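You operate a simulated robot arm through the tools that you are given. There is no shell and no other tool. Be economical: measure what you need, move in short steps, check, and stop when the job is done.

Carry out the task below with a simulated robot arm. There is one attempt and no reset: what you move stays moved.

Task
Zero the thickness gauge, then load film sample R 306 into its tray.
Fine: zero it with the switch on DOWN and the empty tray in; end on UP, tray out.

The check looks at the end state, three seconds after you hand in, the way a careful person would. Anything else that was tipped, shoved, dropped, spilled or broken makes it a failure.

Robot
A 6-joint arm with a two-finger parallel gripper, fixed in place. Base frame: the origin is at the foot of the arm, x ahead of it, y to its left, z up; the work surface is at about z = 0.76. Readings come in m, rad, newtons and seconds.
With the tool pointing down near the work surface it reaches from about 0.26 to 0.68 m from the base axis. Its first joint turns from -1.152 to 1.152 rad. Payload 2.9 kg.
The tool frame sits at the grasp point between the pads (the TCP): z along the fingers, y along the line on which they close. The tips reach 0.03 m beyond it. Largest opening 0.11 m; finger width 0.02, thickness 0.01; the body of the gripper, 0.048 by 0.112 m, starts 0.055 m behind the TCP.
Orientation is that of the tool frame in the base frame, as a unit quaternion [w, x, y, z]. With the fingers straight down and closing along the base's y, the tool's x points along the base's -x, its y along +y and its z along -z.

Tools
- The arm moves only by the tool jog_arm. Its argument "motion" is a list of rows, each a list of 7 numbers: the turn, a rotation vector about the tool's x, y, z in rad, then the shift along the tool's x, y, z in m, then the gripper command, from -1 (fully open) to 1 (shut), values between in proportion. In form: [[rx, ry, rz, tx, ty, tz, gripper], ...]. A call has 1 to 10 rows; each row is the pose to reach, as a shift and turn from the pose commanded when the call began, along the tool's axes at that moment. Rows are played at 5 a second. More than 0.05 m and 0.15 rad between two rows, or a gripper value outside its range, and nothing of the call is played. Where a pose cannot be reached the arm comes as near as it can. A force on the tool above 40 N (or 10 N above the force at the start of the call, whichever is more), or a blocked arm, ends the call early, and 0.2 s more pass. The fingers move at their own pace (about 0.108 m/s each) and stop on an object; they squeeze with about 25 N. The grip force told is the motor's: it shows also when the fingers shut on nothing. Time passes only in rows, and 0.2 s behind the last, so rows that repeat a pose let the fingers close. It gives the time, the measured TCP pose, the force on the tool (base axes), the opening and the grip force at its end, in the units of the frame above (readings bear some noise), with the torque about the TCP (base axes, N m) and any sound that the robot's microphone picked up.
- Cameras (640 x 400 px; columns grow to the right, rows downward): "scene" is fixed at [0.0797, 0.4363, 1.3848]; the picture's right is [-0.73, -0.68, 0.00], its down [-0.38, 0.41, -0.83] and it looks along [0.56, -0.60, -0.56] (base axes); focal length 301 px, centre (320, 200). "wrist" rides on the gripper at [0.072, 0.017, -0.103] in the tool frame; the picture's right is [-0.23, 0.97, 0.00], its down [-0.76, -0.18, -0.62] and it looks along [-0.61, -0.14, 0.78] (tool axes); focal length 222 px, centre (320, 200).
- grab_frame(camera): a new picture of that camera. The clock stands still meanwhile.
- pixel_to_xyz(camera, pixels): for up to 12 pixels [column, row] of the newest picture of that camera ("zoom" is the newest enlarged one), the place [x, y, z] in the base frame of the surface seen there, good to about 0.002 m. The clock stands still meanwhile.
- inspect(camera, box): a new picture of the part [left, top, right, bottom] of that camera's present view, enlarged. The clock stands still meanwhile.
- job_done(): hands the job in; it is judged then, once.

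Go step by step. Measure first, check grasps and placings, and put right what went wrong. The budget is 80 turns and 54 pictures, counting those below and the enlarged ones. Unless the task says otherwise, let go and move clear before handing in, and close with one line.

The tools are called as a command line: name --pt "numbers of a row" for each row, then --argument value for the rest, lists and objects as JSON in quotes. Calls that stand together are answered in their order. jog_arm: Moves the arm, as the interface text tells. Its arguments: {"type":"object","properties":{"motion":{"type":"array"}},"required":["motion"]} The other tools are called the same way: grab_frame (camera) takes a picture; pixel_to_xyz (camera, pixels) gives the place of the surface under pixels of a picture; inspect (camera, box) takes an enlarged picture of a part of a camera's view; job_done () hands the job in.

At the start:

```text
time: 0.0
eef_pos: [0.3993, -0.2856, 1.1898]
orientation: [0.001, 0.001, 1.0, 0.0]
force: [0.3, -0.5, -1.0]
ft_torque: [-0.01, 0.01, 0.01]
opening: 0.11
gripper_force: 0.0
```

scene: 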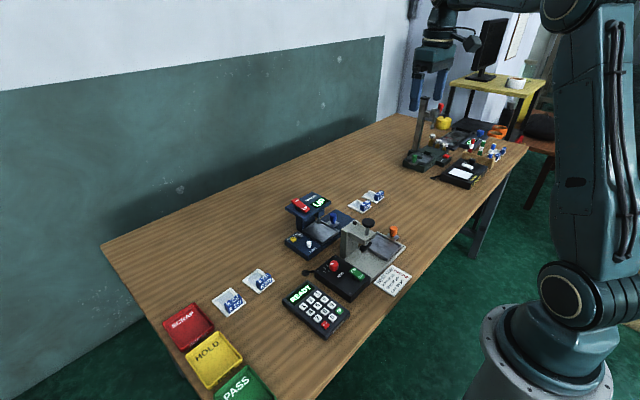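
wrist: 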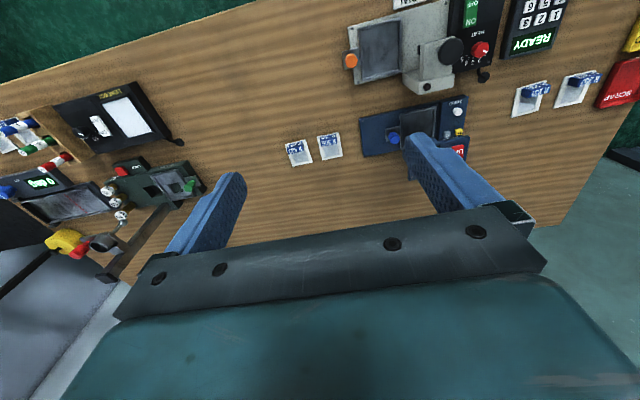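

The pictures show several devices: a blue one near scene (320,225), a grey one near (365,255), and more at the far end of the bench. I'll enlarge these to find the thickness gauge and the samples.

inspect --camera "scene" --box '[270, 180, 420, 300]'

inspect --camera "scene" --box '[390, 95, 530, 195]'

inspect --camera "wrist" --box '[270, 0, 640, 180]'

inspect --camera "scene" --box '[200, 250, 300, 330]'

```text
3.33 times, centred on (345, 240) of scene
```

zoom: 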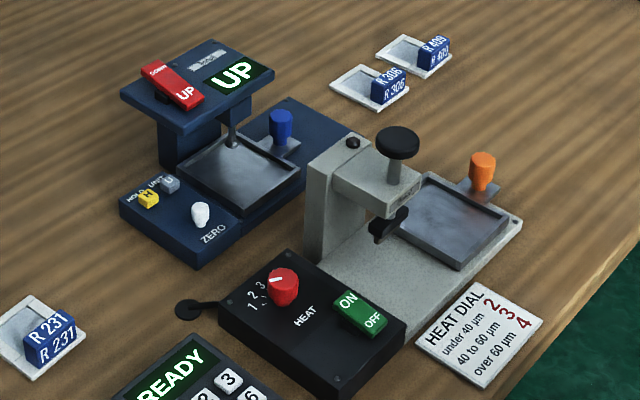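

```text
4.00 times, centred on (460, 145) of scene
```

zoom: 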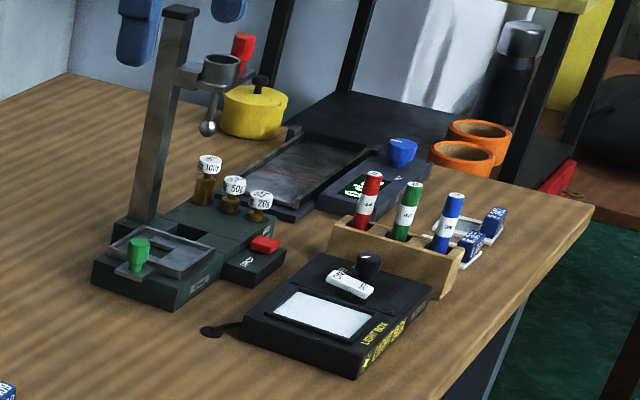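

```text
1.73 times, centred on (455, 90) of wrist
```

zoom: 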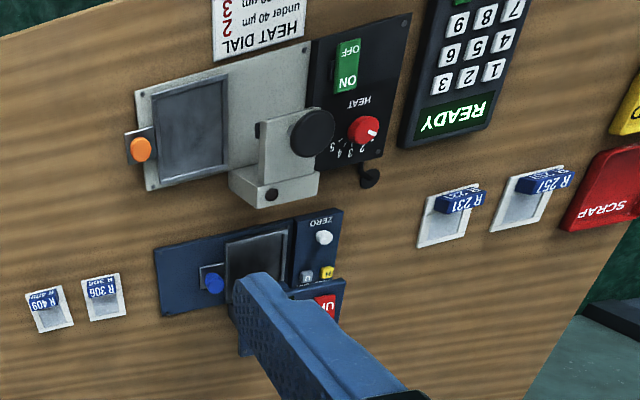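

```text
5.00 times, centred on (250, 290) of scene
```

zoom: 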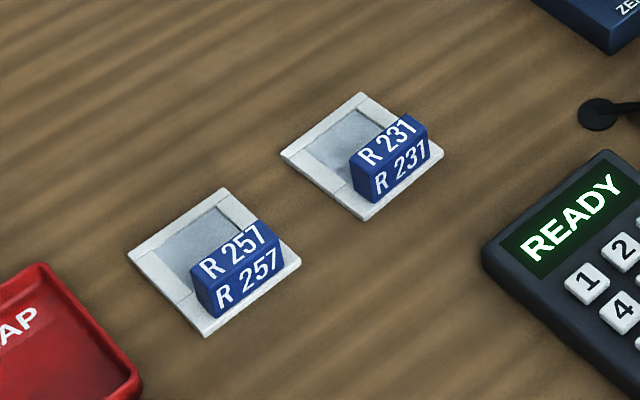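

The blue device (zoom (210,150)) is the gauge, with a DOWN/UP rocker, a tray with a blue knob and a white ZERO control. Sample R 306 is at zoom (375,90). I'll measure both.

inspect --camera "scene" --box '[280, 180, 390, 262]'

```text
4.88 times, centred on (335, 221) of scene
```

zoom: 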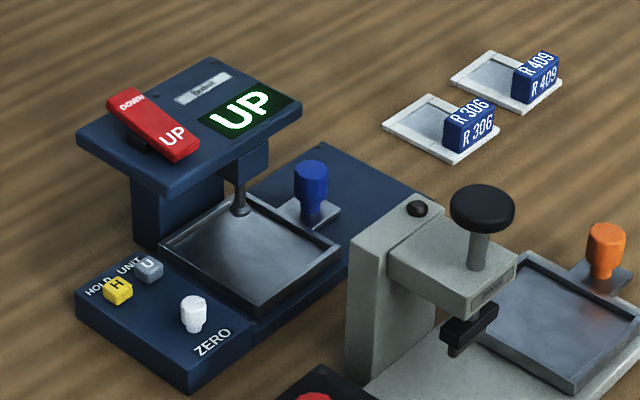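

pixel_to_xyz --camera "zoom" --pixels '[[127, 100], [178, 142], [193, 300], [310, 165], [318, 212], [160, 245], [258, 312], [340, 248], [240, 212], [250, 260], [320, 145], [190, 388]]'

pixel_to_xyz --camera "zoom" --pixels '[[384, 125], [432, 95], [498, 128], [458, 163], [465, 103], [445, 120], [492, 112], [470, 140], [205, 60], [80, 135], [300, 110], [165, 190]]'

```text
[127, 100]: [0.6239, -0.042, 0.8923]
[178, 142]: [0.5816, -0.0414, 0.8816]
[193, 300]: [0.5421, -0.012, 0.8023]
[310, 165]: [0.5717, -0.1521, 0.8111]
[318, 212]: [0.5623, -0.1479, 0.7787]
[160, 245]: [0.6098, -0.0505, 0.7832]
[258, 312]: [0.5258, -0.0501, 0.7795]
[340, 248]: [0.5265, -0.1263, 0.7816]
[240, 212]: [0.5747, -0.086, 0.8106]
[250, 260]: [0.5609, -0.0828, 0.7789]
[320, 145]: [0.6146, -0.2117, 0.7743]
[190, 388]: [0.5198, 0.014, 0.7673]
```

```text
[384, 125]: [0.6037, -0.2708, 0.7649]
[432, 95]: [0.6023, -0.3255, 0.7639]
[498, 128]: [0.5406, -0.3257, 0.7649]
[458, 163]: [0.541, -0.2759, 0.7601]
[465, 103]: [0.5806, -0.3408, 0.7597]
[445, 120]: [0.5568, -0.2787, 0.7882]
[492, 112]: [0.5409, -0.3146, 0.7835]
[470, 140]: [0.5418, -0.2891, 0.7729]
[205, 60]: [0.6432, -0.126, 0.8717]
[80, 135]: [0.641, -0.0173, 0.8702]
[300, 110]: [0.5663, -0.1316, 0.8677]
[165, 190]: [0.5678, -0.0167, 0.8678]
```

The rocker's UP end (0.582,-0.041,0.882) is low and its DOWN end (0.624,-0.042,0.892) is high, so it is on UP. The tray sits under the stem. I'll close the fingers and go above the DOWN end.

jog_arm --pt "0 0 0 -0.0218 0.0244 0.023 1" --pt "0 0 0 -0.0436 0.0488 0.046 1" --pt "0 0 0 -0.0654 0.0732 0.069 1" --pt "0 0 0 -0.0872 0.0976 0.092 1" --pt "0 0 0 -0.109 0.122 0.115 1" --pt "0 0 0 -0.1308 0.1464 0.138 1" --pt "0 0 0 -0.1526 0.1708 0.161 1" --pt "0 0 0 -0.1744 0.1952 0.184 1" --pt "0 0 0 -0.1962 0.2196 0.207 1" --pt "0 0 0 -0.218 0.244 0.23 1"

grab_frame --camera "wrist"

inspect --camera "scene" --box '[280, 160, 390, 262]'

```text
time: 2.2
eef_pos: [0.6176, -0.041, 0.9578]
orientation: [0.001, 0.0, 1.0, 0.0]
force: [-0.5, -0.4, -0.3]
ft_torque: [-0.01, -0.01, 0.01]
opening: 0.0
gripper_force: 25.1
```

```text
46 pictures are left
```

wrist: 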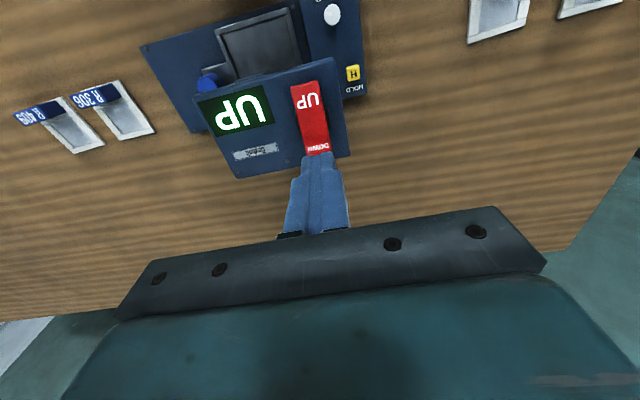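

```text
3.92 times, centred on (335, 211) of scene
```

zoom: 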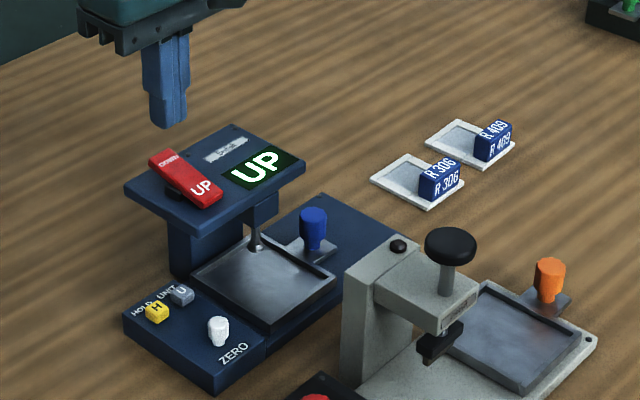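

The fingers hang above the DOWN end (wrist (318,150)). I'll press down gently.

jog_arm --pt "0 0 0 0 0 0.02 1" --pt "0 0 0 0 0 0.032 1" --pt "0 0 0 0 0 0.038 1" --pt "0 0 0 0 0 0.042 1" --pt "0 0 0 0 0 0.046 1" --pt "0 0 0 0 0 0.048 1" --pt "0 0 0 0 0 0.05 1"

inspect --camera "scene" --box '[280, 160, 390, 262]'

```text
time: 3.7
eef_pos: [0.6204, -0.0419, 0.9186]
orientation: [0.005, 0.0, 1.0, 0.0]
force: [0.5, 0.4, 2.6]
ft_torque: [0.02, 0.02, -0.02]
opening: 0.0001
gripper_force: 25.5
stopped in row 7: the force on the tool passed its limit at 43 N (the readings are from after the stop); the commanded pose is now the measured one
```

```text
3.92 times, centred on (335, 211) of scene
```

zoom: 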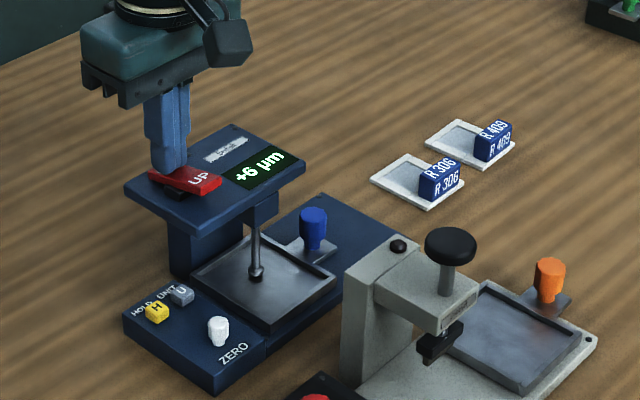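

The switch is on DOWN, the stem is down and the display reads +6 µm. I'll lift and move above ZERO.

jog_arm --pt "0 0 0 0 0 -0.04 1" --pt "0 0 0 0.02 0.008 -0.06 1" --pt "0 0 0 0.05 0.02 -0.06 1" --pt "0 0 0 0.081 0.03 -0.06 1" --pt "0 0 0 0.081 0.03 -0.06 1"

grab_frame --camera "wrist"

inspect --camera "scene" --box '[300, 200, 364, 260]'

```text
time: 4.9
eef_pos: [0.5381, -0.0126, 0.9759]
orientation: [0.005, 0.0, 1.0, 0.0]
force: [-1.2, 0.7, 0.1]
ft_torque: [-0.05, 0.0, 0.01]
opening: 0.0002
gripper_force: 25.5
```

```text
43 pictures are left
```

wrist: 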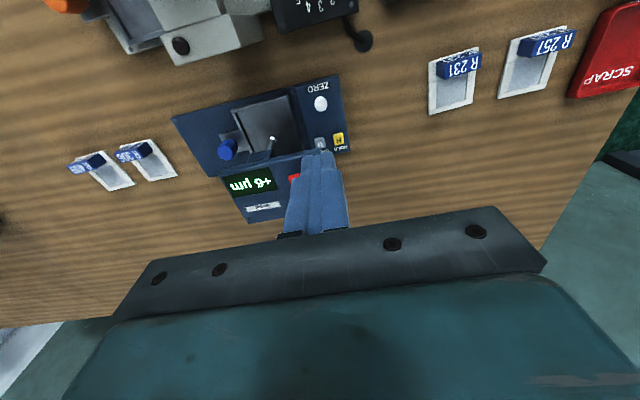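

```text
6.67 times, centred on (332, 230) of scene
```

zoom: 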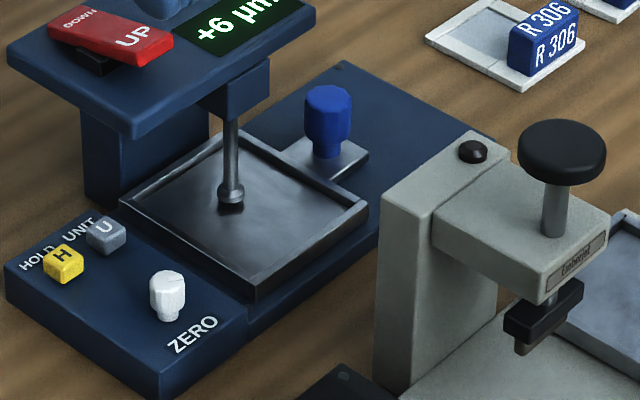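

ZERO looks like a fluted rotary knob (zoom (167,297)). I'll measure it precisely.

pixel_to_xyz --camera "zoom" --pixels '[[167, 275], [150, 295], [184, 295], [167, 317], [168, 290], [135, 330], [63, 249], [106, 229]]'

pixel_to_xyz --camera "wrist" --pixels '[[320, 103], [315, 103], [325, 103], [320, 98], [320, 108], [318, 102]]'

```text
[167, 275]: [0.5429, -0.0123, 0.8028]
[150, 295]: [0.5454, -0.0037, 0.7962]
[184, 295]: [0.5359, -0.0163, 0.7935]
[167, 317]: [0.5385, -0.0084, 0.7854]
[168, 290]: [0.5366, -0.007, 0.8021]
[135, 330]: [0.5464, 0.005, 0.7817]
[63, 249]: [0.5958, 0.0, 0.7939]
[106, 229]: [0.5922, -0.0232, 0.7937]
```

```text
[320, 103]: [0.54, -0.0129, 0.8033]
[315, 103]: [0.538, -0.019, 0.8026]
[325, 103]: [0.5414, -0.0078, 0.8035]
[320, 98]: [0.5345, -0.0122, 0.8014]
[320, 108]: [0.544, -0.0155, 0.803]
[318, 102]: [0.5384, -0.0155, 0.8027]
```

The knob is centred near (0.5395,-0.012) with its top at 0.803 and radius about 7 mm. I'll open a little, descend so the tips overlap it by about 1 cm, and grip.

jog_arm --pt "0 0 0 -0.001 0.0005 0.03 0.36" --pt "0 0 0 -0.001 0.0005 0.065 0.36" --pt "0 0 0 -0.001 0.0005 0.1 0.36" --pt "0 0 0 -0.001 0.0005 0.13 0.36" --pt "0 0 0 -0.001 0.0005 0.145 0.36" --pt "0 0 0 -0.001 0.0005 0.153 0.36" --pt "0 0 0 -0.001 0.0005 0.153 0.36"

inspect --camera "scene" --box '[280, 180, 370, 262]'

```text
time: 6.5
eef_pos: [0.5405, -0.0127, 0.8222]
orientation: [0.004, 0.0, 1.0, -0.001]
force: [-0.8, -0.3, -0.6]
ft_torque: [-0.04, -0.04, 0.01]
opening: 0.0352
gripper_force: 0.1
```

```text
4.88 times, centred on (325, 221) of scene
```

zoom: 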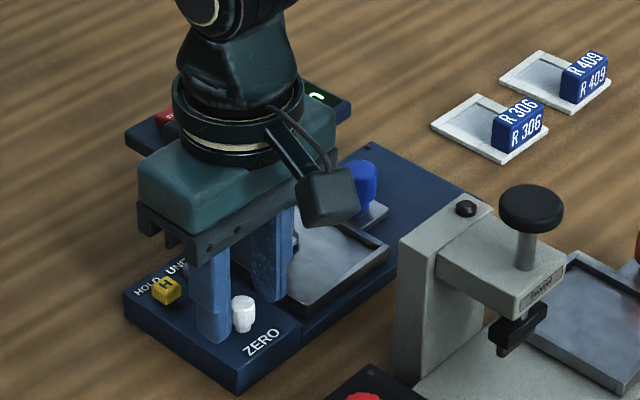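

The knob (zoom (243,313)) sits between the finger tips. I'll close on it.

jog_arm --pt "0 0 0 0 0 0 1" --pt "0 0 0 0 0 0 1"

grab_frame --camera "wrist"

```text
time: 7.1
eef_pos: [0.5407, -0.0119, 0.8231]
orientation: [0.004, 0.001, 1.0, -0.001]
force: [1.4, -5.0, -2.8]
ft_torque: [-0.15, -0.17, -0.02]
opening: 0.0144
gripper_force: 45.2
```

```text
40 pictures are left
```

wrist: 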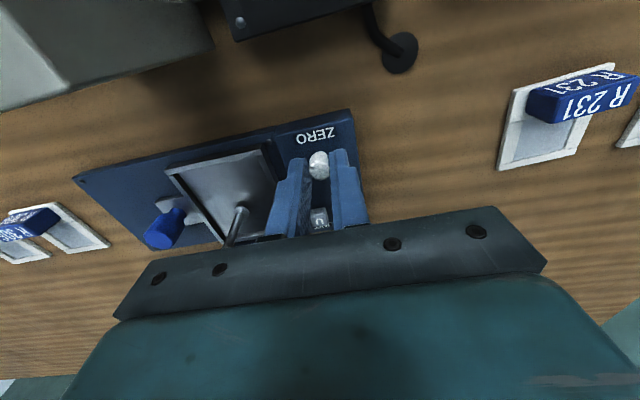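

The knob is gripped at 14.4 mm. I'll turn it 0.3 rad clockwise from above, which keeps the body clear of the rocker, and look.

jog_arm --pt "0 0 0.08 0 0 0 1" --pt "0 0 0.16 0 0 0 1" --pt "0 0 0.24 0 0 0 1" --pt "0 0 0.3 0 0 0 1" --pt "0 0 0.3 0 0 0 1"

inspect --camera "scene" --box '[280, 180, 370, 262]'

```text
time: 8.1
eef_pos: [0.5436, -0.0073, 0.8233]
orientation: [0.008, 0.12, 0.993, 0.001]
force: [13.6, -0.3, -5.8]
ft_torque: [-8.17, 3.31, 4.28]
opening: 0.0247
gripper_force: 45.2
stopped in row 4: the force on the tool passed its limit at 44 N (the readings are from after the stop); the commanded pose is now the measured one
```

```text
4.88 times, centred on (325, 221) of scene
```

zoom: 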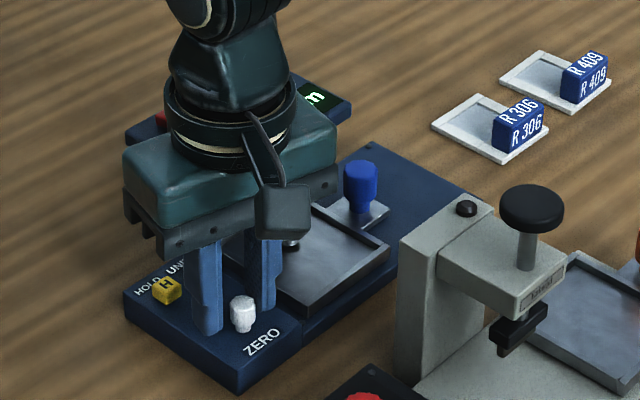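

The turn was blocked and the fingers were wedged open to 24.7 mm, so the control may not rotate or may have jammed. I'll release it, back off upward and look.

jog_arm --pt "0 0 0 0 0 0 0.3" --pt "0 0 0 0 0 0 0.3" --pt "0 0 0 0 0 -0.02 0.3" --pt "0 0 0 0 0 -0.06 0.3" --pt "0 0 0 0 0 -0.1 0.3" --pt "0 0 0 0 0 -0.14 0.3"

inspect --camera "scene" --box '[290, 190, 364, 260]'

inspect --camera "wrist" --box '[160, 40, 400, 240]'

```text
time: 9.5
eef_pos: [0.5401, -0.0069, 0.9634]
orientation: [0.007, 0.126, 0.992, 0.002]
force: [-0.2, -0.4, 0.5]
ft_torque: [0.04, 0.0, -0.01]
opening: 0.0383
gripper_force: 0.0
```

```text
5.71 times, centred on (327, 225) of scene
```

zoom: 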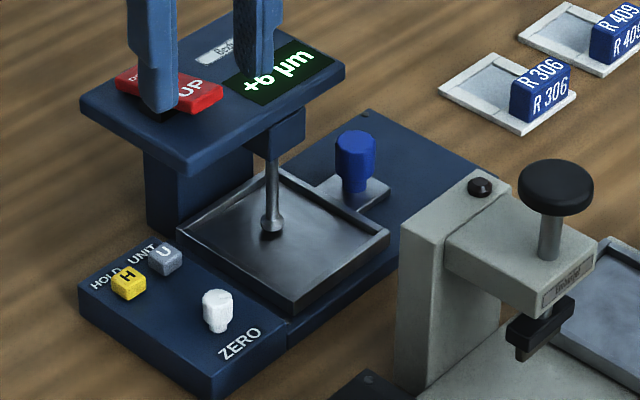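

```text
2.00 times, centred on (280, 140) of wrist
```

zoom: 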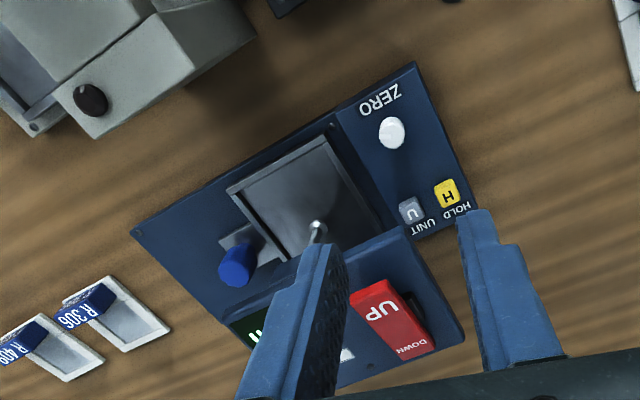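

The reading is still +6 µm and the white ZERO top (zoom (217,300)) is a round cap on a stem, so it's a push button. I'll turn back, close the fingers and press it.

jog_arm --pt "0 0 -0.13 0 0 0 1" --pt "0 0 -0.253 0 0 0 1" --pt "0 0 -0.253 0 0 0 1"

```text
time: 10.3
eef_pos: [0.5422, -0.0077, 0.964]
orientation: [0.008, -0.002, 1.0, 0.001]
force: [0.1, 0.4, 0.1]
ft_torque: [0.03, -0.01, 0.0]
opening: 0.0002
gripper_force: 25.2
```

jog_arm --pt "0 0 0 0.002 -0.003 0.04 1" --pt "0 0 0 0.003 -0.0045 0.08 1" --pt "0 0 0 0.004 -0.0045 0.11 1" --pt "0 0 0 0.004 -0.0045 0.12 1" --pt "0 0 0 0.004 -0.0045 0.12 1"

inspect --camera "scene" --box '[290, 190, 364, 260]'

```text
time: 11.5
eef_pos: [0.5397, -0.0112, 0.844]
orientation: [0.008, -0.001, 1.0, 0.001]
force: [-0.2, 0.3, -0.3]
ft_torque: [-0.01, 0.02, -0.02]
opening: 0.0001
gripper_force: 24.5
```

```text
5.71 times, centred on (327, 225) of scene
```

zoom: 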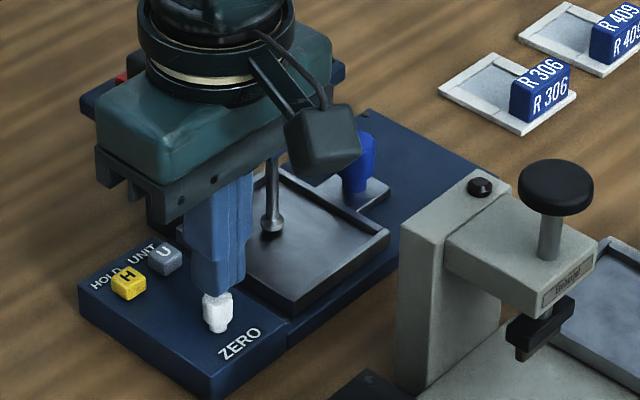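

The fingers are right above the cap (zoom (217,300)). I'll press slowly.

jog_arm --pt "0 0 0 0 0 0.008 1" --pt "0 0 0 0 0 0.011 1" --pt "0 0 0 0 0 0.013 1" --pt "0 0 0 0 0 0.015 1" --pt "0 0 0 0 0 0.017 1" --pt "0 0 0 0 0 0.018 1"

```text
time: 12.5
eef_pos: [0.5405, -0.0104, 0.8337]
orientation: [0.008, -0.001, 1.0, 0.003]
force: [-2.0, -0.2, 4.8]
ft_torque: [0.03, 0.02, 0.01]
opening: 0.0001
gripper_force: 24.7
stopped in row 5: the force on the tool passed its limit at 45 N (the readings are from after the stop); the commanded pose is now the measured one
```

The cap hardly moved (tip at 0.803, 45 N). I'll rise and read the display.

jog_arm --pt "0 0 0 0 0 -0.04 1" --pt "0 0 0 0 0 -0.085 1" --pt "0 0 0 0 0 -0.13 1"

inspect --camera "scene" --box '[290, 190, 364, 260]'

```text
time: 13.3
eef_pos: [0.5381, -0.0115, 0.9619]
orientation: [0.009, -0.001, 1.0, 0.001]
force: [-0.3, -0.6, -0.1]
ft_torque: [0.02, 0.0, -0.01]
opening: 0.0
gripper_force: 25.2
```

```text
5.71 times, centred on (327, 225) of scene
```

zoom: 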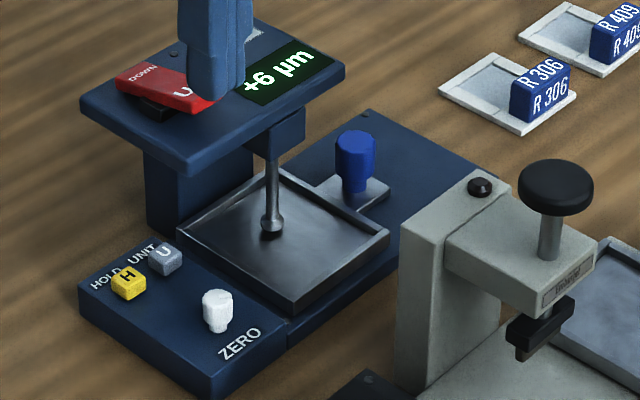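

Pressing did nothing; the display still reads +6 µm. I'll look closely at the ZERO control from the wrist to see its shape.

inspect --camera "wrist" --box '[270, 60, 370, 160]'

inspect --camera "scene" --box '[296, 218, 328, 242]'

```text
4.00 times, centred on (320, 110) of wrist
```

zoom: 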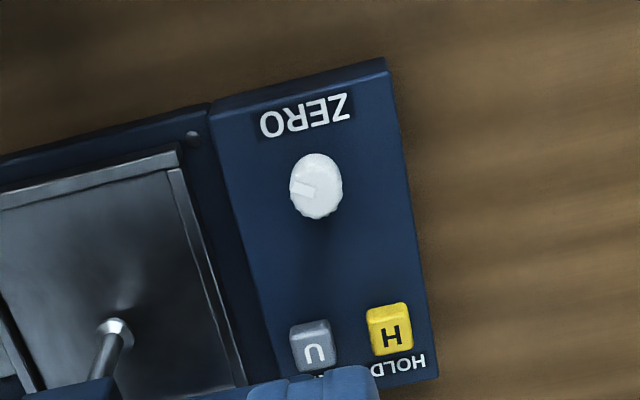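

```text
16.00 times, centred on (312, 230) of scene
```

zoom: 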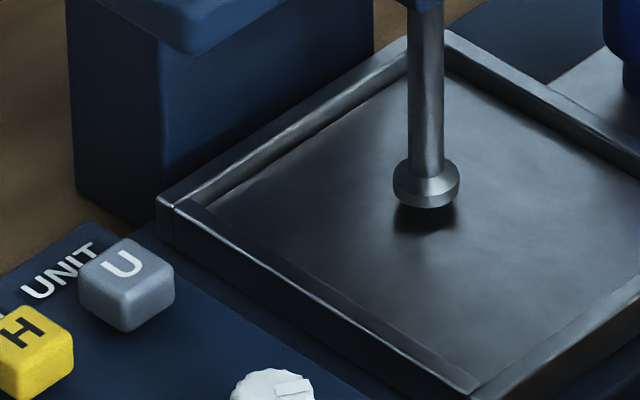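

The zoom shows ZERO is a rotary knob with a pointer mark facing the tray side (zoom (303,187)). I'll level the tool, pre-rotate the gripper so I can turn the knob the other way, and approach it centred.

jog_arm --pt "0 0.018 0 -0.0015 -0.0028 0 0.36" --pt "0 0.018 0 -0.0015 -0.0028 0 0.36"

jog_arm --pt "0 0 0.14 0 0 0.02 0.36" --pt "0 0 0.28 0 0 0.05 0.36" --pt "0 0 0.42 0 0 0.08 0.36" --pt "0 0 0.5 0 0 0.11 0.36" --pt "0 0 0.5 0 0 0.11 0.36"

grab_frame --camera "wrist"

```text
time: 13.9
eef_pos: [0.5396, -0.0139, 0.9617]
orientation: [0.001, -0.001, 1.0, 0.002]
force: [-0.1, -0.7, -0.3]
ft_torque: [-0.01, -0.01, -0.04]
opening: 0.0351
gripper_force: 0.1
```

```text
time: 15.1
eef_pos: [0.5386, -0.0114, 0.8514]
orientation: [0.001, 0.247, 0.969, 0.002]
force: [0.9, 0.6, -0.2]
ft_torque: [0.0, -0.02, -0.01]
opening: 0.0355
gripper_force: 0.1
```

```text
32 pictures are left
```

wrist: 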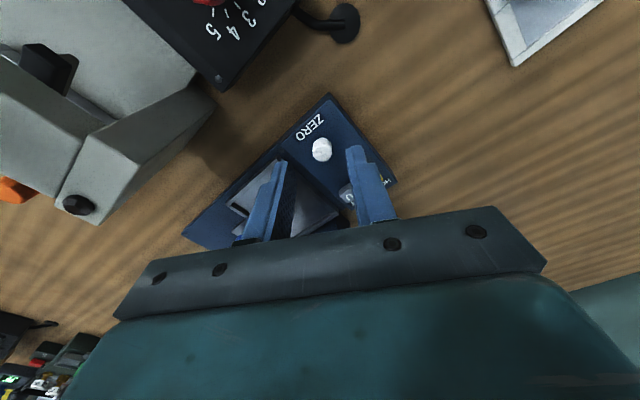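

The knob (wrist (322,150)) is centred between the tips. I'll descend and grip.

jog_arm --pt "0 0 0 0 0 0.015 0.36" --pt "0 0 0 0 0 0.028 0.36" --pt "0 0 0 0 0 0.028 1" --pt "0 0 0 0 0 0.028 1"

jog_arm --pt "0 0 -0.05 0 0 0 1" --pt "0 0 -0.1 0 0 0 1" --pt "0 0 -0.15 0 0 0 1"

inspect --camera "scene" --box '[280, 180, 370, 262]'

```text
time: 16.1
eef_pos: [0.5384, -0.0115, 0.8239]
orientation: [0.001, 0.246, 0.969, 0.002]
force: [3.6, 5.9, -2.7]
ft_torque: [0.07, -0.3, 0.05]
opening: 0.0139
gripper_force: 45.4
```

```text
time: 16.9
eef_pos: [0.5398, -0.0125, 0.8248]
orientation: [0.0, 0.171, 0.985, 0.003]
force: [7.2, 16.7, -8.9]
ft_torque: [0.44, -0.29, 0.06]
opening: 0.0142
gripper_force: 44.5
```

```text
4.88 times, centred on (325, 221) of scene
```

zoom: 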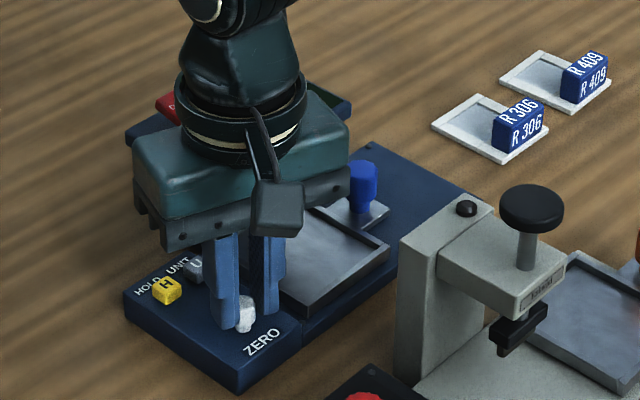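

The knob turned with almost no torque this time. I'll release it, rise and read the display.

jog_arm --pt "0 0 0 0 0 0 0.36" --pt "0 0 0 0 0 -0.02 0.36" --pt "0 0 0 0 0 -0.06 0.36" --pt "0 0 0 0 0 -0.1 0.36" --pt "0 0 0 0 0 -0.13 0.36"

inspect --camera "scene" --box '[290, 190, 364, 260]'

inspect --camera "wrist" --box '[250, 60, 390, 160]'

```text
time: 18.1
eef_pos: [0.5377, -0.0151, 0.954]
orientation: [0.0, 0.173, 0.985, 0.002]
force: [-0.7, 0.6, 0.2]
ft_torque: [0.02, 0.03, -0.01]
opening: 0.0353
gripper_force: 0.0
```

```text
5.71 times, centred on (327, 225) of scene
```

zoom: 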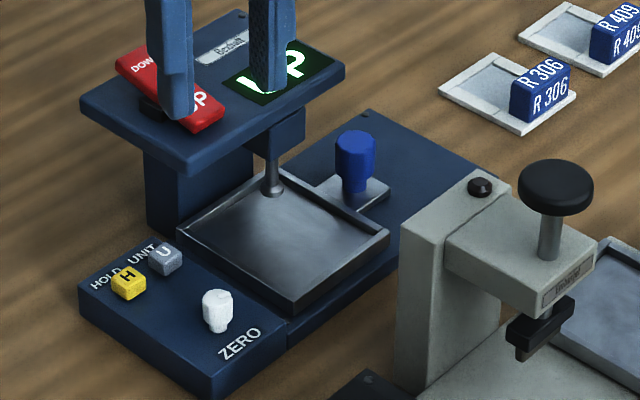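

```text
4.00 times, centred on (320, 110) of wrist
```

zoom: 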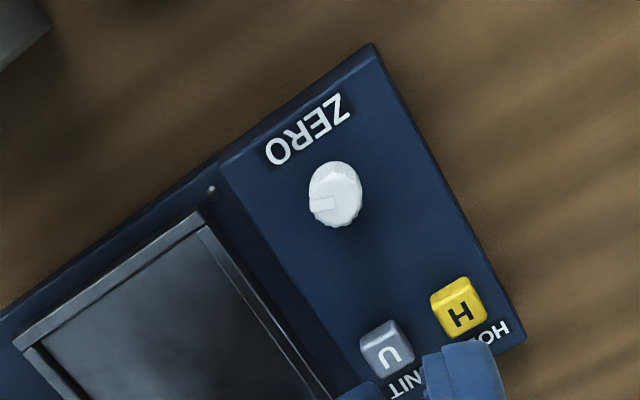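

The display now shows UP and the rocker has flipped, so the gripper must have touched it. I'll turn straight again and set DOWN to see what the turn did to the reading.

jog_arm --pt "0 0 -0.12 0 0 -0.01 1" --pt "0 0 -0.24 0 0 -0.01 1" --pt "0 0 -0.346 0 0 -0.01 1" --pt "0 0 -0.346 0 0 -0.01 1"

```text
time: 19.1
eef_pos: [0.5396, -0.0142, 0.9637]
orientation: [0.001, 0.0, 1.0, 0.002]
force: [-0.7, -0.3, -0.8]
ft_torque: [0.03, 0.05, 0.02]
opening: 0.0001
gripper_force: 25.0
```

jog_arm --pt "0 0 0 -0.04 -0.014 0 1" --pt "0 0 0 -0.08 -0.028 0 1" --pt "0 0 0 -0.08 -0.028 0.025 1" --pt "0 0 0 -0.08 -0.028 0.036 1" --pt "0 0 0 -0.08 -0.028 0.042 1" --pt "0 0 0 -0.08 -0.028 0.046 1" --pt "0 0 0 -0.08 -0.028 0.05 1" --pt "0 0 0 -0.08 -0.028 0.054 1"

inspect --camera "scene" --box '[280, 180, 370, 262]'

```text
time: 21.1
eef_pos: [0.6207, -0.0421, 0.9163]
orientation: [0.006, 0.001, 1.0, 0.002]
force: [0.3, 0.3, 1.9]
ft_torque: [0.03, 0.02, -0.02]
opening: 0.0
gripper_force: 25.0
stopped in row 8: the force on the tool passed its limit at 42 N (the readings are from after the stop); the commanded pose is now the measured one
```

```text
4.88 times, centred on (325, 221) of scene
```

zoom: 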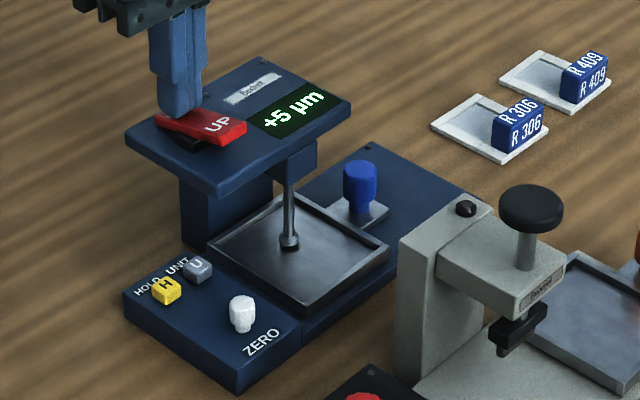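

The reading is now +5 µm, so 0.15 rad counter-clockwise gives about −1 µm. I'll measure the raised rocker end to avoid touching it again.

pixel_to_xyz --camera "zoom" --pixels '[[244, 124], [225, 140], [238, 130], [215, 122], [207, 135], [226, 147], [128, 135], [215, 190], [242, 305], [242, 300]]'

```text
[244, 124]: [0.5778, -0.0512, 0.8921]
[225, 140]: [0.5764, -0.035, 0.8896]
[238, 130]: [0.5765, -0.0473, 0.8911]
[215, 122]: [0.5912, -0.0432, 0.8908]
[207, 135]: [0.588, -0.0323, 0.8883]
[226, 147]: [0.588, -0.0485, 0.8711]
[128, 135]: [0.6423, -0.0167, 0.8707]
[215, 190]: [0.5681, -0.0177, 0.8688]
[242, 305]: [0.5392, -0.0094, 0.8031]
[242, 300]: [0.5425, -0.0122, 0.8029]
```

The raised rocker end is at x=0.577, z=0.892. For clearance I'll approach the knob with the gripper leaning back toward the base and pre-yawed clockwise, leaving room to turn about 0.7 rad counter-clockwise.

jog_arm --pt "0 0 0 0 0 -0.03 1" --pt "0 0 0 0.01 0 -0.063 1" --pt "0 0.012 0 0.04 0.015 -0.065 0.36" --pt "0 0.012 0 0.07 0.03 -0.065 0.36" --pt "0 0.012 0 0.0868 0.0344 -0.065 0.36" --pt "0 0.012 0 0.0868 0.0344 -0.065 0.36"

jog_arm --pt "0 0 0.14 0 0 0 0.36" --pt "0 0 0.28 0 0 0 0.36" --pt "0 0 0.42 0 0 0 0.36" --pt "0 0 0.56 0 0 0 0.36" --pt "0 0 0.7 0 0 0 0.36"

jog_arm --pt "0 -0.1 0 0 0 0 0.36" --pt "0 -0.2 0 0 0 0 0.36" --pt "0 -0.3 0 0 0 0 0.36" --pt "0 -0.3 0 0 0 0 0.36"

inspect --camera "scene" --box '[280, 180, 370, 262]'

```text
time: 22.5
eef_pos: [0.5335, -0.0083, 0.9787]
orientation: [-0.001, 0.001, 1.0, 0.002]
force: [-0.4, 0.1, -0.1]
ft_torque: [-0.01, 0.04, 0.0]
opening: 0.0351
gripper_force: 0.0
```

```text
time: 23.7
eef_pos: [0.5346, -0.0081, 0.9807]
orientation: [0.0, 0.345, 0.938, 0.001]
force: [0.3, 0.2, 0.3]
ft_torque: [0.01, 0.03, 0.0]
opening: 0.0355
gripper_force: 0.0
```

```text
time: 24.7
eef_pos: [0.5341, -0.0069, 0.9794]
orientation: [0.14, 0.34, 0.929, -0.05]
force: [-0.1, -0.4, -0.1]
ft_torque: [-0.01, 0.0, 0.0]
opening: 0.035
gripper_force: 0.0
```

```text
4.88 times, centred on (325, 221) of scene
```

zoom: 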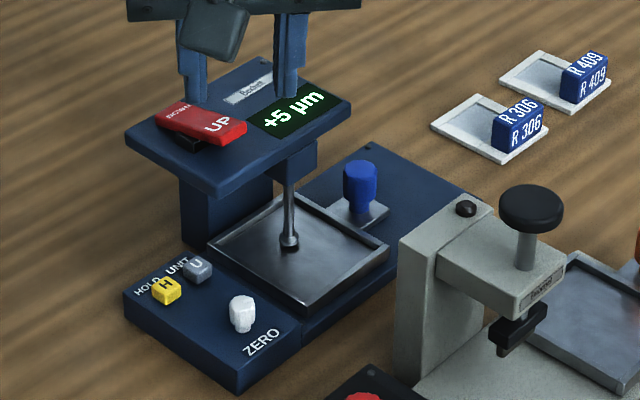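

The display still shows +5 µm and the rocker is on DOWN. I'll descend vertically to the knob with the leaned gripper.

jog_arm --pt "0 0 0 0.0133 0 0.043 0.36" --pt "0 0 0 0.0266 0 0.086 0.36" --pt "0 0 0 0.0384 0 0.1242 0.36" --pt "0 0 0 0.0435 0 0.1405 0.36" --pt "0 0 0 0.0465 0 0.1504 0.36" --pt "0 0 0 0.0465 0 0.1504 0.36"

inspect --camera "wrist" --box '[220, 60, 420, 220]'

inspect --camera "scene" --box '[280, 180, 370, 262]'

```text
time: 26.1
eef_pos: [0.5335, -0.0075, 0.8217]
orientation: [0.14, 0.339, 0.929, -0.05]
force: [-0.2, 0.2, -0.2]
ft_torque: [-0.04, 0.0, 0.0]
opening: 0.0349
gripper_force: 0.1
```

```text
2.50 times, centred on (320, 140) of wrist
```

zoom: 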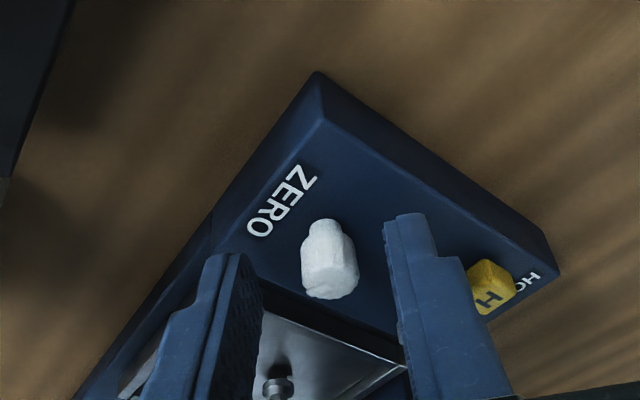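

```text
4.88 times, centred on (325, 221) of scene
```

zoom: 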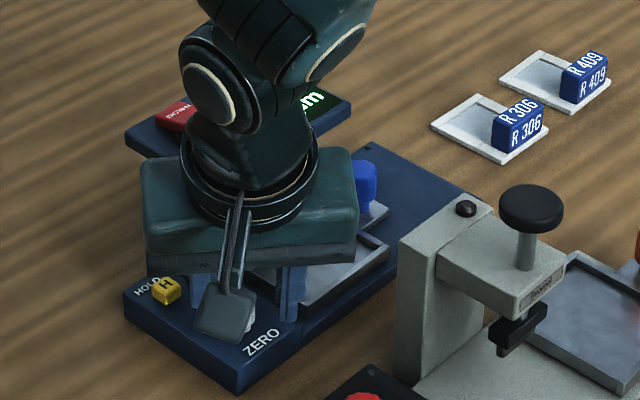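

The knob (wrist zoom (330,255)) is between the pads and the rocker is still DOWN. I'll grip and turn 0.6 rad counter-clockwise about the knob's vertical axis.

jog_arm --pt "0 0 0 0 0 0 1" --pt "0 0 0 0 0 0 1"

jog_arm --pt "-0.0354 0 -0.1146 -5e-05 -0.00088 0 1" --pt "-0.0708 0 -0.2292 -0.0002 -0.00176 6e-05 1" --pt "-0.1062 0 -0.3438 -0.00045 -0.0026 0.00014 1" --pt "-0.1416 0 -0.4584 -0.0008 -0.00341 0.00025 1" --pt "-0.177 0 -0.573 -0.00123 -0.00417 0.00038 1"

inspect --camera "scene" --box '[280, 180, 370, 262]'

```text
time: 26.7
eef_pos: [0.5346, -0.006, 0.8219]
orientation: [0.142, 0.339, 0.929, -0.049]
force: [10.9, 10.0, -8.0]
ft_torque: [0.3, -0.34, 0.15]
opening: 0.0143
gripper_force: 45.2
```

```text
time: 27.9
eef_pos: [0.5325, -0.0116, 0.8223]
orientation: [0.149, 0.048, 0.988, -0.005]
force: [14.4, 15.1, -3.8]
ft_torque: [0.4, 0.21, 0.16]
opening: 0.0142
gripper_force: 45.3
```

```text
4.88 times, centred on (325, 221) of scene
```

zoom: 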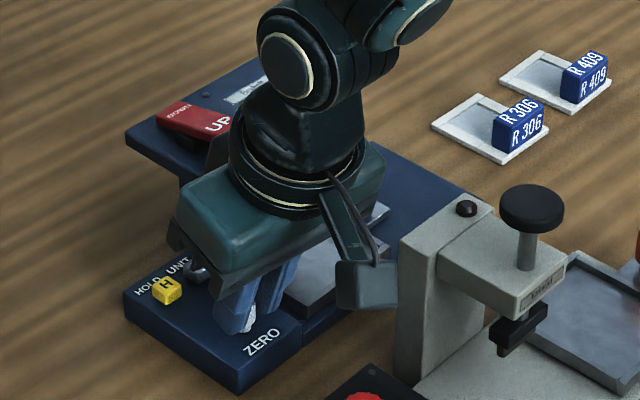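

The turn went cleanly and the rocker is still DOWN. I'll release, rise vertically and read.

jog_arm --pt "0 0 0 0 0 0 0.36" --pt "0 0 0 0 0 0 0.36" --pt "0 0 0 -0.0059 0 -0.0191 0.36" --pt "0 0 0 -0.0184 0 -0.0597 0.36" --pt "0 0 0 -0.0325 0 -0.105 0.36" --pt "0 0 0 -0.0443 0 -0.1433 0.36"

inspect --camera "scene" --box '[280, 180, 370, 262]'

```text
time: 29.3
eef_pos: [0.5323, -0.0122, 0.9712]
orientation: [0.148, 0.051, 0.988, -0.007]
force: [-0.3, 0.8, 0.1]
ft_torque: [0.0, -0.01, 0.01]
opening: 0.0351
gripper_force: 0.1
```

```text
4.88 times, centred on (325, 221) of scene
```

zoom: 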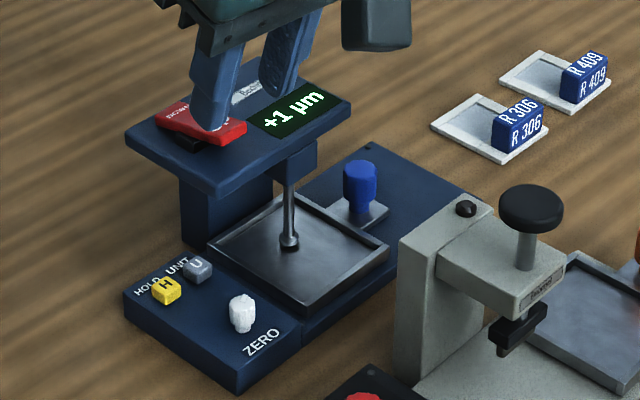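

The display reads +1 µm, matching 0.15 rad per µm. I'll descend again, grip and turn 0.15 rad more.

jog_arm --pt "0 0 0 0.0118 0.0012 0.0383 0.36" --pt "0 0 0 0.0259 0.0012 0.0836 0.36" --pt "0 0 0 0.0384 0.0012 0.1242 0.36" --pt "0 0 0 0.0443 0.0012 0.1433 0.36" --pt "0 0 0 0.0443 0.0012 0.1433 0.36" --pt "0 0 0 0.0443 0.0012 0.1433 1" --pt "0 0 0 0.0443 0.0012 0.1433 1" --pt "0 0 0 0.0443 0.0012 0.1433 1"

jog_arm --pt "-0.0221 0 -0.0716 0 -0.00055 0 1" --pt "-0.0443 0 -0.1433 0 -0.0011 0 1" --pt "-0.0443 0 -0.1433 0 -0.0011 0 1" --pt "-0.0443 0 -0.1433 0 -0.0011 0 0.36" --pt "-0.0443 0 -0.1433 0 -0.0011 0 0.36"

jog_arm --pt "0 0 0 -0.0059 0 -0.0191 0.36" --pt "0 0 0 -0.0184 0 -0.0597 0.36" --pt "0 0 0 -0.0325 0 -0.105 0.36" --pt "0 0 0 -0.0443 0 -0.1433 0.36"

inspect --camera "scene" --box '[280, 180, 370, 262]'

```text
time: 31.1
eef_pos: [0.5306, -0.0108, 0.8229]
orientation: [0.149, 0.051, 0.988, -0.007]
force: [2.6, -1.5, -4.0]
ft_torque: [-0.08, -0.31, -0.04]
opening: 0.0139
gripper_force: 44.7
```

```text
time: 32.3
eef_pos: [0.5315, -0.012, 0.8226]
orientation: [0.149, -0.024, 0.989, 0.006]
force: [0.7, -1.1, -0.6]
ft_torque: [-0.02, -0.02, -0.01]
opening: 0.0352
gripper_force: 0.1
```

```text
time: 33.3
eef_pos: [0.5331, -0.0123, 0.9738]
orientation: [0.149, -0.023, 0.989, 0.006]
force: [-0.3, 0.8, -0.1]
ft_torque: [0.01, -0.02, 0.03]
opening: 0.0351
gripper_force: 0.0
```

```text
4.88 times, centred on (325, 221) of scene
```

zoom: 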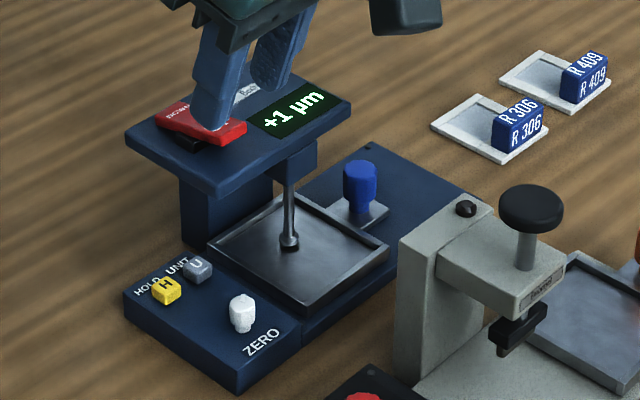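

It still reads +1 µm, so it must have been near a rounding edge or slipped slightly. I'll repeat with 0.14 rad more.

jog_arm --pt "0 0 0 0.0118 0 0.0383 0.36" --pt "0 0 0 0.0259 0 0.0836 0.36" --pt "0 0 0 0.0384 0 0.1242 0.36" --pt "0 0 0 0.0443 0 0.1433 0.36" --pt "0 0 0 0.0443 0 0.1433 0.36" --pt "0 0 0 0.0443 0 0.1433 1" --pt "0 0 0 0.0443 0 0.1433 1" --pt "0 0 0 0.0443 0 0.1433 1"

jog_arm --pt "-0.0207 0 -0.0669 0 -0.0005 0 1" --pt "-0.0413 0 -0.1337 0 -0.001 0 1" --pt "-0.0413 0 -0.1337 0 -0.001 0 1" --pt "-0.0413 0 -0.1337 0 -0.001 0 0.36" --pt "-0.0413 0 -0.1337 0 -0.001 0 0.36"

jog_arm --pt "0 0 0 -0.0059 0 -0.0191 0.36" --pt "0 0 0 -0.0184 0 -0.0597 0.36" --pt "0 0 0 -0.0325 0 -0.105 0.36" --pt "0 0 0 -0.0443 0 -0.1433 0.36"

inspect --camera "scene" --box '[280, 180, 370, 262]'

```text
time: 35.1
eef_pos: [0.5331, -0.0124, 0.8234]
orientation: [0.149, -0.023, 0.989, 0.004]
force: [2.5, -1.8, -4.5]
ft_torque: [-0.05, -0.28, 0.01]
opening: 0.0139
gripper_force: 45.1
```

```text
time: 36.3
eef_pos: [0.5312, -0.0123, 0.8241]
orientation: [0.149, -0.093, 0.984, 0.016]
force: [0.1, -0.5, 0.1]
ft_torque: [0.02, -0.03, 0.03]
opening: 0.0352
gripper_force: 0.1
```

```text
time: 37.3
eef_pos: [0.5305, -0.0137, 0.9752]
orientation: [0.148, -0.093, 0.985, 0.016]
force: [0.0, 0.8, 0.3]
ft_torque: [0.02, -0.01, 0.04]
opening: 0.0351
gripper_force: 0.1
```

```text
4.88 times, centred on (325, 221) of scene
```

zoom: 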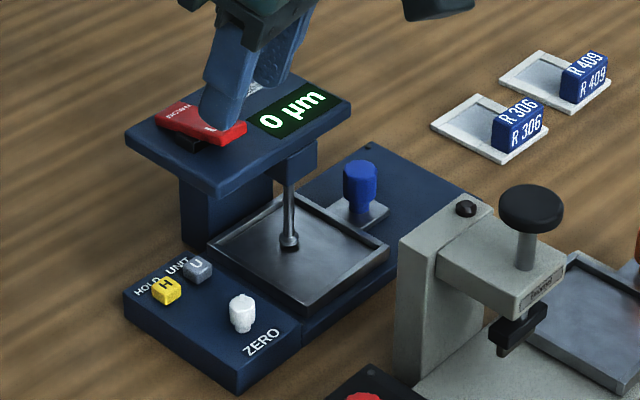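

The display reads 0 µm with the tray empty and the switch DOWN. I'll level the gripper, close it and press the UP end of the rocker.

jog_arm --pt "0 0.1 0 0 0 0 1" --pt "0 0.2 0 0 0 0 1" --pt "0 0.3 0 0 0 0 1" --pt "0 0.3 0 0 0 0 1"

jog_arm --pt "0 0 0.1 0 0 0 1" --pt "0 0 0.188 0 0 0 1" --pt "0 0 0.188 0 0 0 1"

```text
time: 38.3
eef_pos: [0.5305, -0.0126, 0.9733]
orientation: [-0.001, -0.094, 0.996, 0.001]
force: [0.3, -0.5, -1.0]
ft_torque: [0.0, -0.02, 0.05]
opening: 0.0
gripper_force: 24.9
```

```text
time: 39.1
eef_pos: [0.5312, -0.0134, 0.9722]
orientation: [0.0, 0.001, 1.0, 0.001]
force: [-0.5, -0.6, -0.3]
ft_torque: [-0.02, 0.0, -0.01]
opening: 0.0
gripper_force: 24.8
```

jog_arm --pt "0 0 0 -0.03 -0.018 0 1" --pt "0 0 0 -0.052 -0.0295 0 1" --pt "0 0 0 -0.052 -0.0295 0.03 1" --pt "0 0 0 -0.052 -0.0295 0.045 1" --pt "0 0 0 -0.052 -0.0295 0.052 1" --pt "0 0 0 -0.052 -0.0295 0.056 1" --pt "0 0 0 -0.052 -0.0295 0.06 1" --pt "0 0 0 -0.052 -0.0295 0.064 1"

inspect --camera "scene" --box '[280, 180, 370, 262]'

```text
time: 40.9
eef_pos: [0.5847, -0.0429, 0.9147]
orientation: [0.001, 0.0, 1.0, 0.0]
force: [-6.7, 0.4, 7.8]
ft_torque: [0.01, 0.1, 0.0]
opening: 0.0
gripper_force: 24.5
stopped in row 8: the force on the tool passed its limit at 45 N (the readings are from after the stop); the commanded pose is now the measured one
```

```text
4.88 times, centred on (325, 221) of scene
```

zoom: 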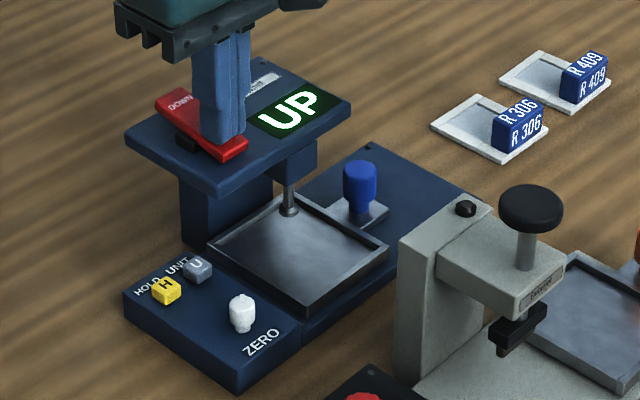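

The display shows UP and the stem is raised. Now I'll measure the blue tray knob (zoom (360,185)) and the base's end.

pixel_to_xyz --camera "zoom" --pixels '[[360, 165], [360, 172], [346, 180], [374, 180], [360, 190], [360, 205], [384, 208], [340, 208], [370, 145], [465, 190], [300, 170], [325, 250]]'

jog_arm --pt "0 0 0 0 0 -0.03 1" --pt "0 0 0 0 -0.02 -0.06 1" --pt "0 0 0 0.02 -0.06 -0.06 1" --pt "0 0 0 0.02 -0.1 -0.06 0.2" --pt "0 0 0 0.02 -0.11 -0.06 0.2"

grab_frame --camera "wrist"

```text
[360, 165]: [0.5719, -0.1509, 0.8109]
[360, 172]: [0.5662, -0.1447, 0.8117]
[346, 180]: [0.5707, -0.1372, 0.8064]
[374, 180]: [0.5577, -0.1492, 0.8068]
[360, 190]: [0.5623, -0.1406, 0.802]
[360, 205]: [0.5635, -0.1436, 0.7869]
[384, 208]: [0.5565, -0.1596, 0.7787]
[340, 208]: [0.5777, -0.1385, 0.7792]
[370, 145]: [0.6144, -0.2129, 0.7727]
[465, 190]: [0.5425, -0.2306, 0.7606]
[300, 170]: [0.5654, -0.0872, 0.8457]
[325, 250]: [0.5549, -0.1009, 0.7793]
```

```text
time: 42.0
eef_pos: [0.5641, -0.1529, 0.9752]
orientation: [0.001, 0.0, 1.0, 0.0]
force: [0.6, -0.2, -0.8]
ft_torque: [-0.03, 0.02, 0.02]
opening: 0.044
gripper_force: 0.1
```

```text
19 pictures are left
```

wrist: 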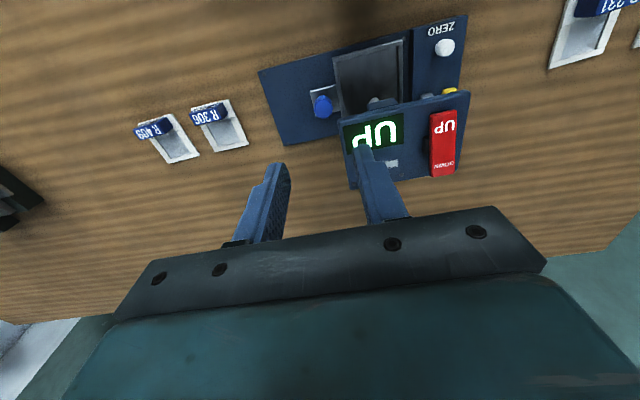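

The knob is at about (0.569,-0.148) and close to the head's edge (y≈-0.131). I'll yaw the gripper 90° so it closes along x with its narrow side toward the head, then measure the knob from above.

pixel_to_xyz --camera "wrist" --pixels '[[322, 101], [316, 101], [328, 101], [322, 96], [322, 108], [320, 103], [345, 150], [408, 100]]'

jog_arm --pt "0 0 -0.14 0 0 0 0.2" --pt "0 0 -0.28 0 0 0 0.2" --pt "0 0 -0.42 0 0 0 0.2" --pt "0 0 -0.56 0 0 0 0.2" --pt "0 0 -0.7 0 0 0 0.2" --pt "0 0 -0.84 0 0 0 0.2"

jog_arm --pt "0 0 -0.14 0 0 0 0.2" --pt "0 0 -0.28 0 0 0 0.2" --pt "0 0 -0.42 0 0 0 0.2" --pt "0 0 -0.56 0 0 0 0.2" --pt "0 0 -0.7 0 0 0 0.2" --pt "0 0 -0.731 0 0 0 0.2" --pt "0 0 -0.731 0 0 0 0.2"

```text
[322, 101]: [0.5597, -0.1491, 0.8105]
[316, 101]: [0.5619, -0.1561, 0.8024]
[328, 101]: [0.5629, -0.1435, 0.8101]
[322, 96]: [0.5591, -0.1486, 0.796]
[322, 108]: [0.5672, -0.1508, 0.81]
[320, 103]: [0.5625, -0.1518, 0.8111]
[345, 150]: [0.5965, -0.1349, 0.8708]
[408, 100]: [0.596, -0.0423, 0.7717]
```

```text
time: 43.5
eef_pos: [0.5648, -0.1522, 0.9749]
orientation: [0.002, -0.408, 0.913, 0.001]
force: [0.4, 0.1, -0.8]
ft_torque: [0.02, -0.02, 0.02]
opening: 0.0441
gripper_force: 0.1
```

```text
time: 45.0
eef_pos: [0.5646, -0.1524, 0.9741]
orientation: [-0.001, 0.708, -0.707, 0.0]
force: [0.3, -0.4, 0.4]
ft_torque: [-0.01, 0.01, 0.02]
opening: 0.0441
gripper_force: 0.2
```

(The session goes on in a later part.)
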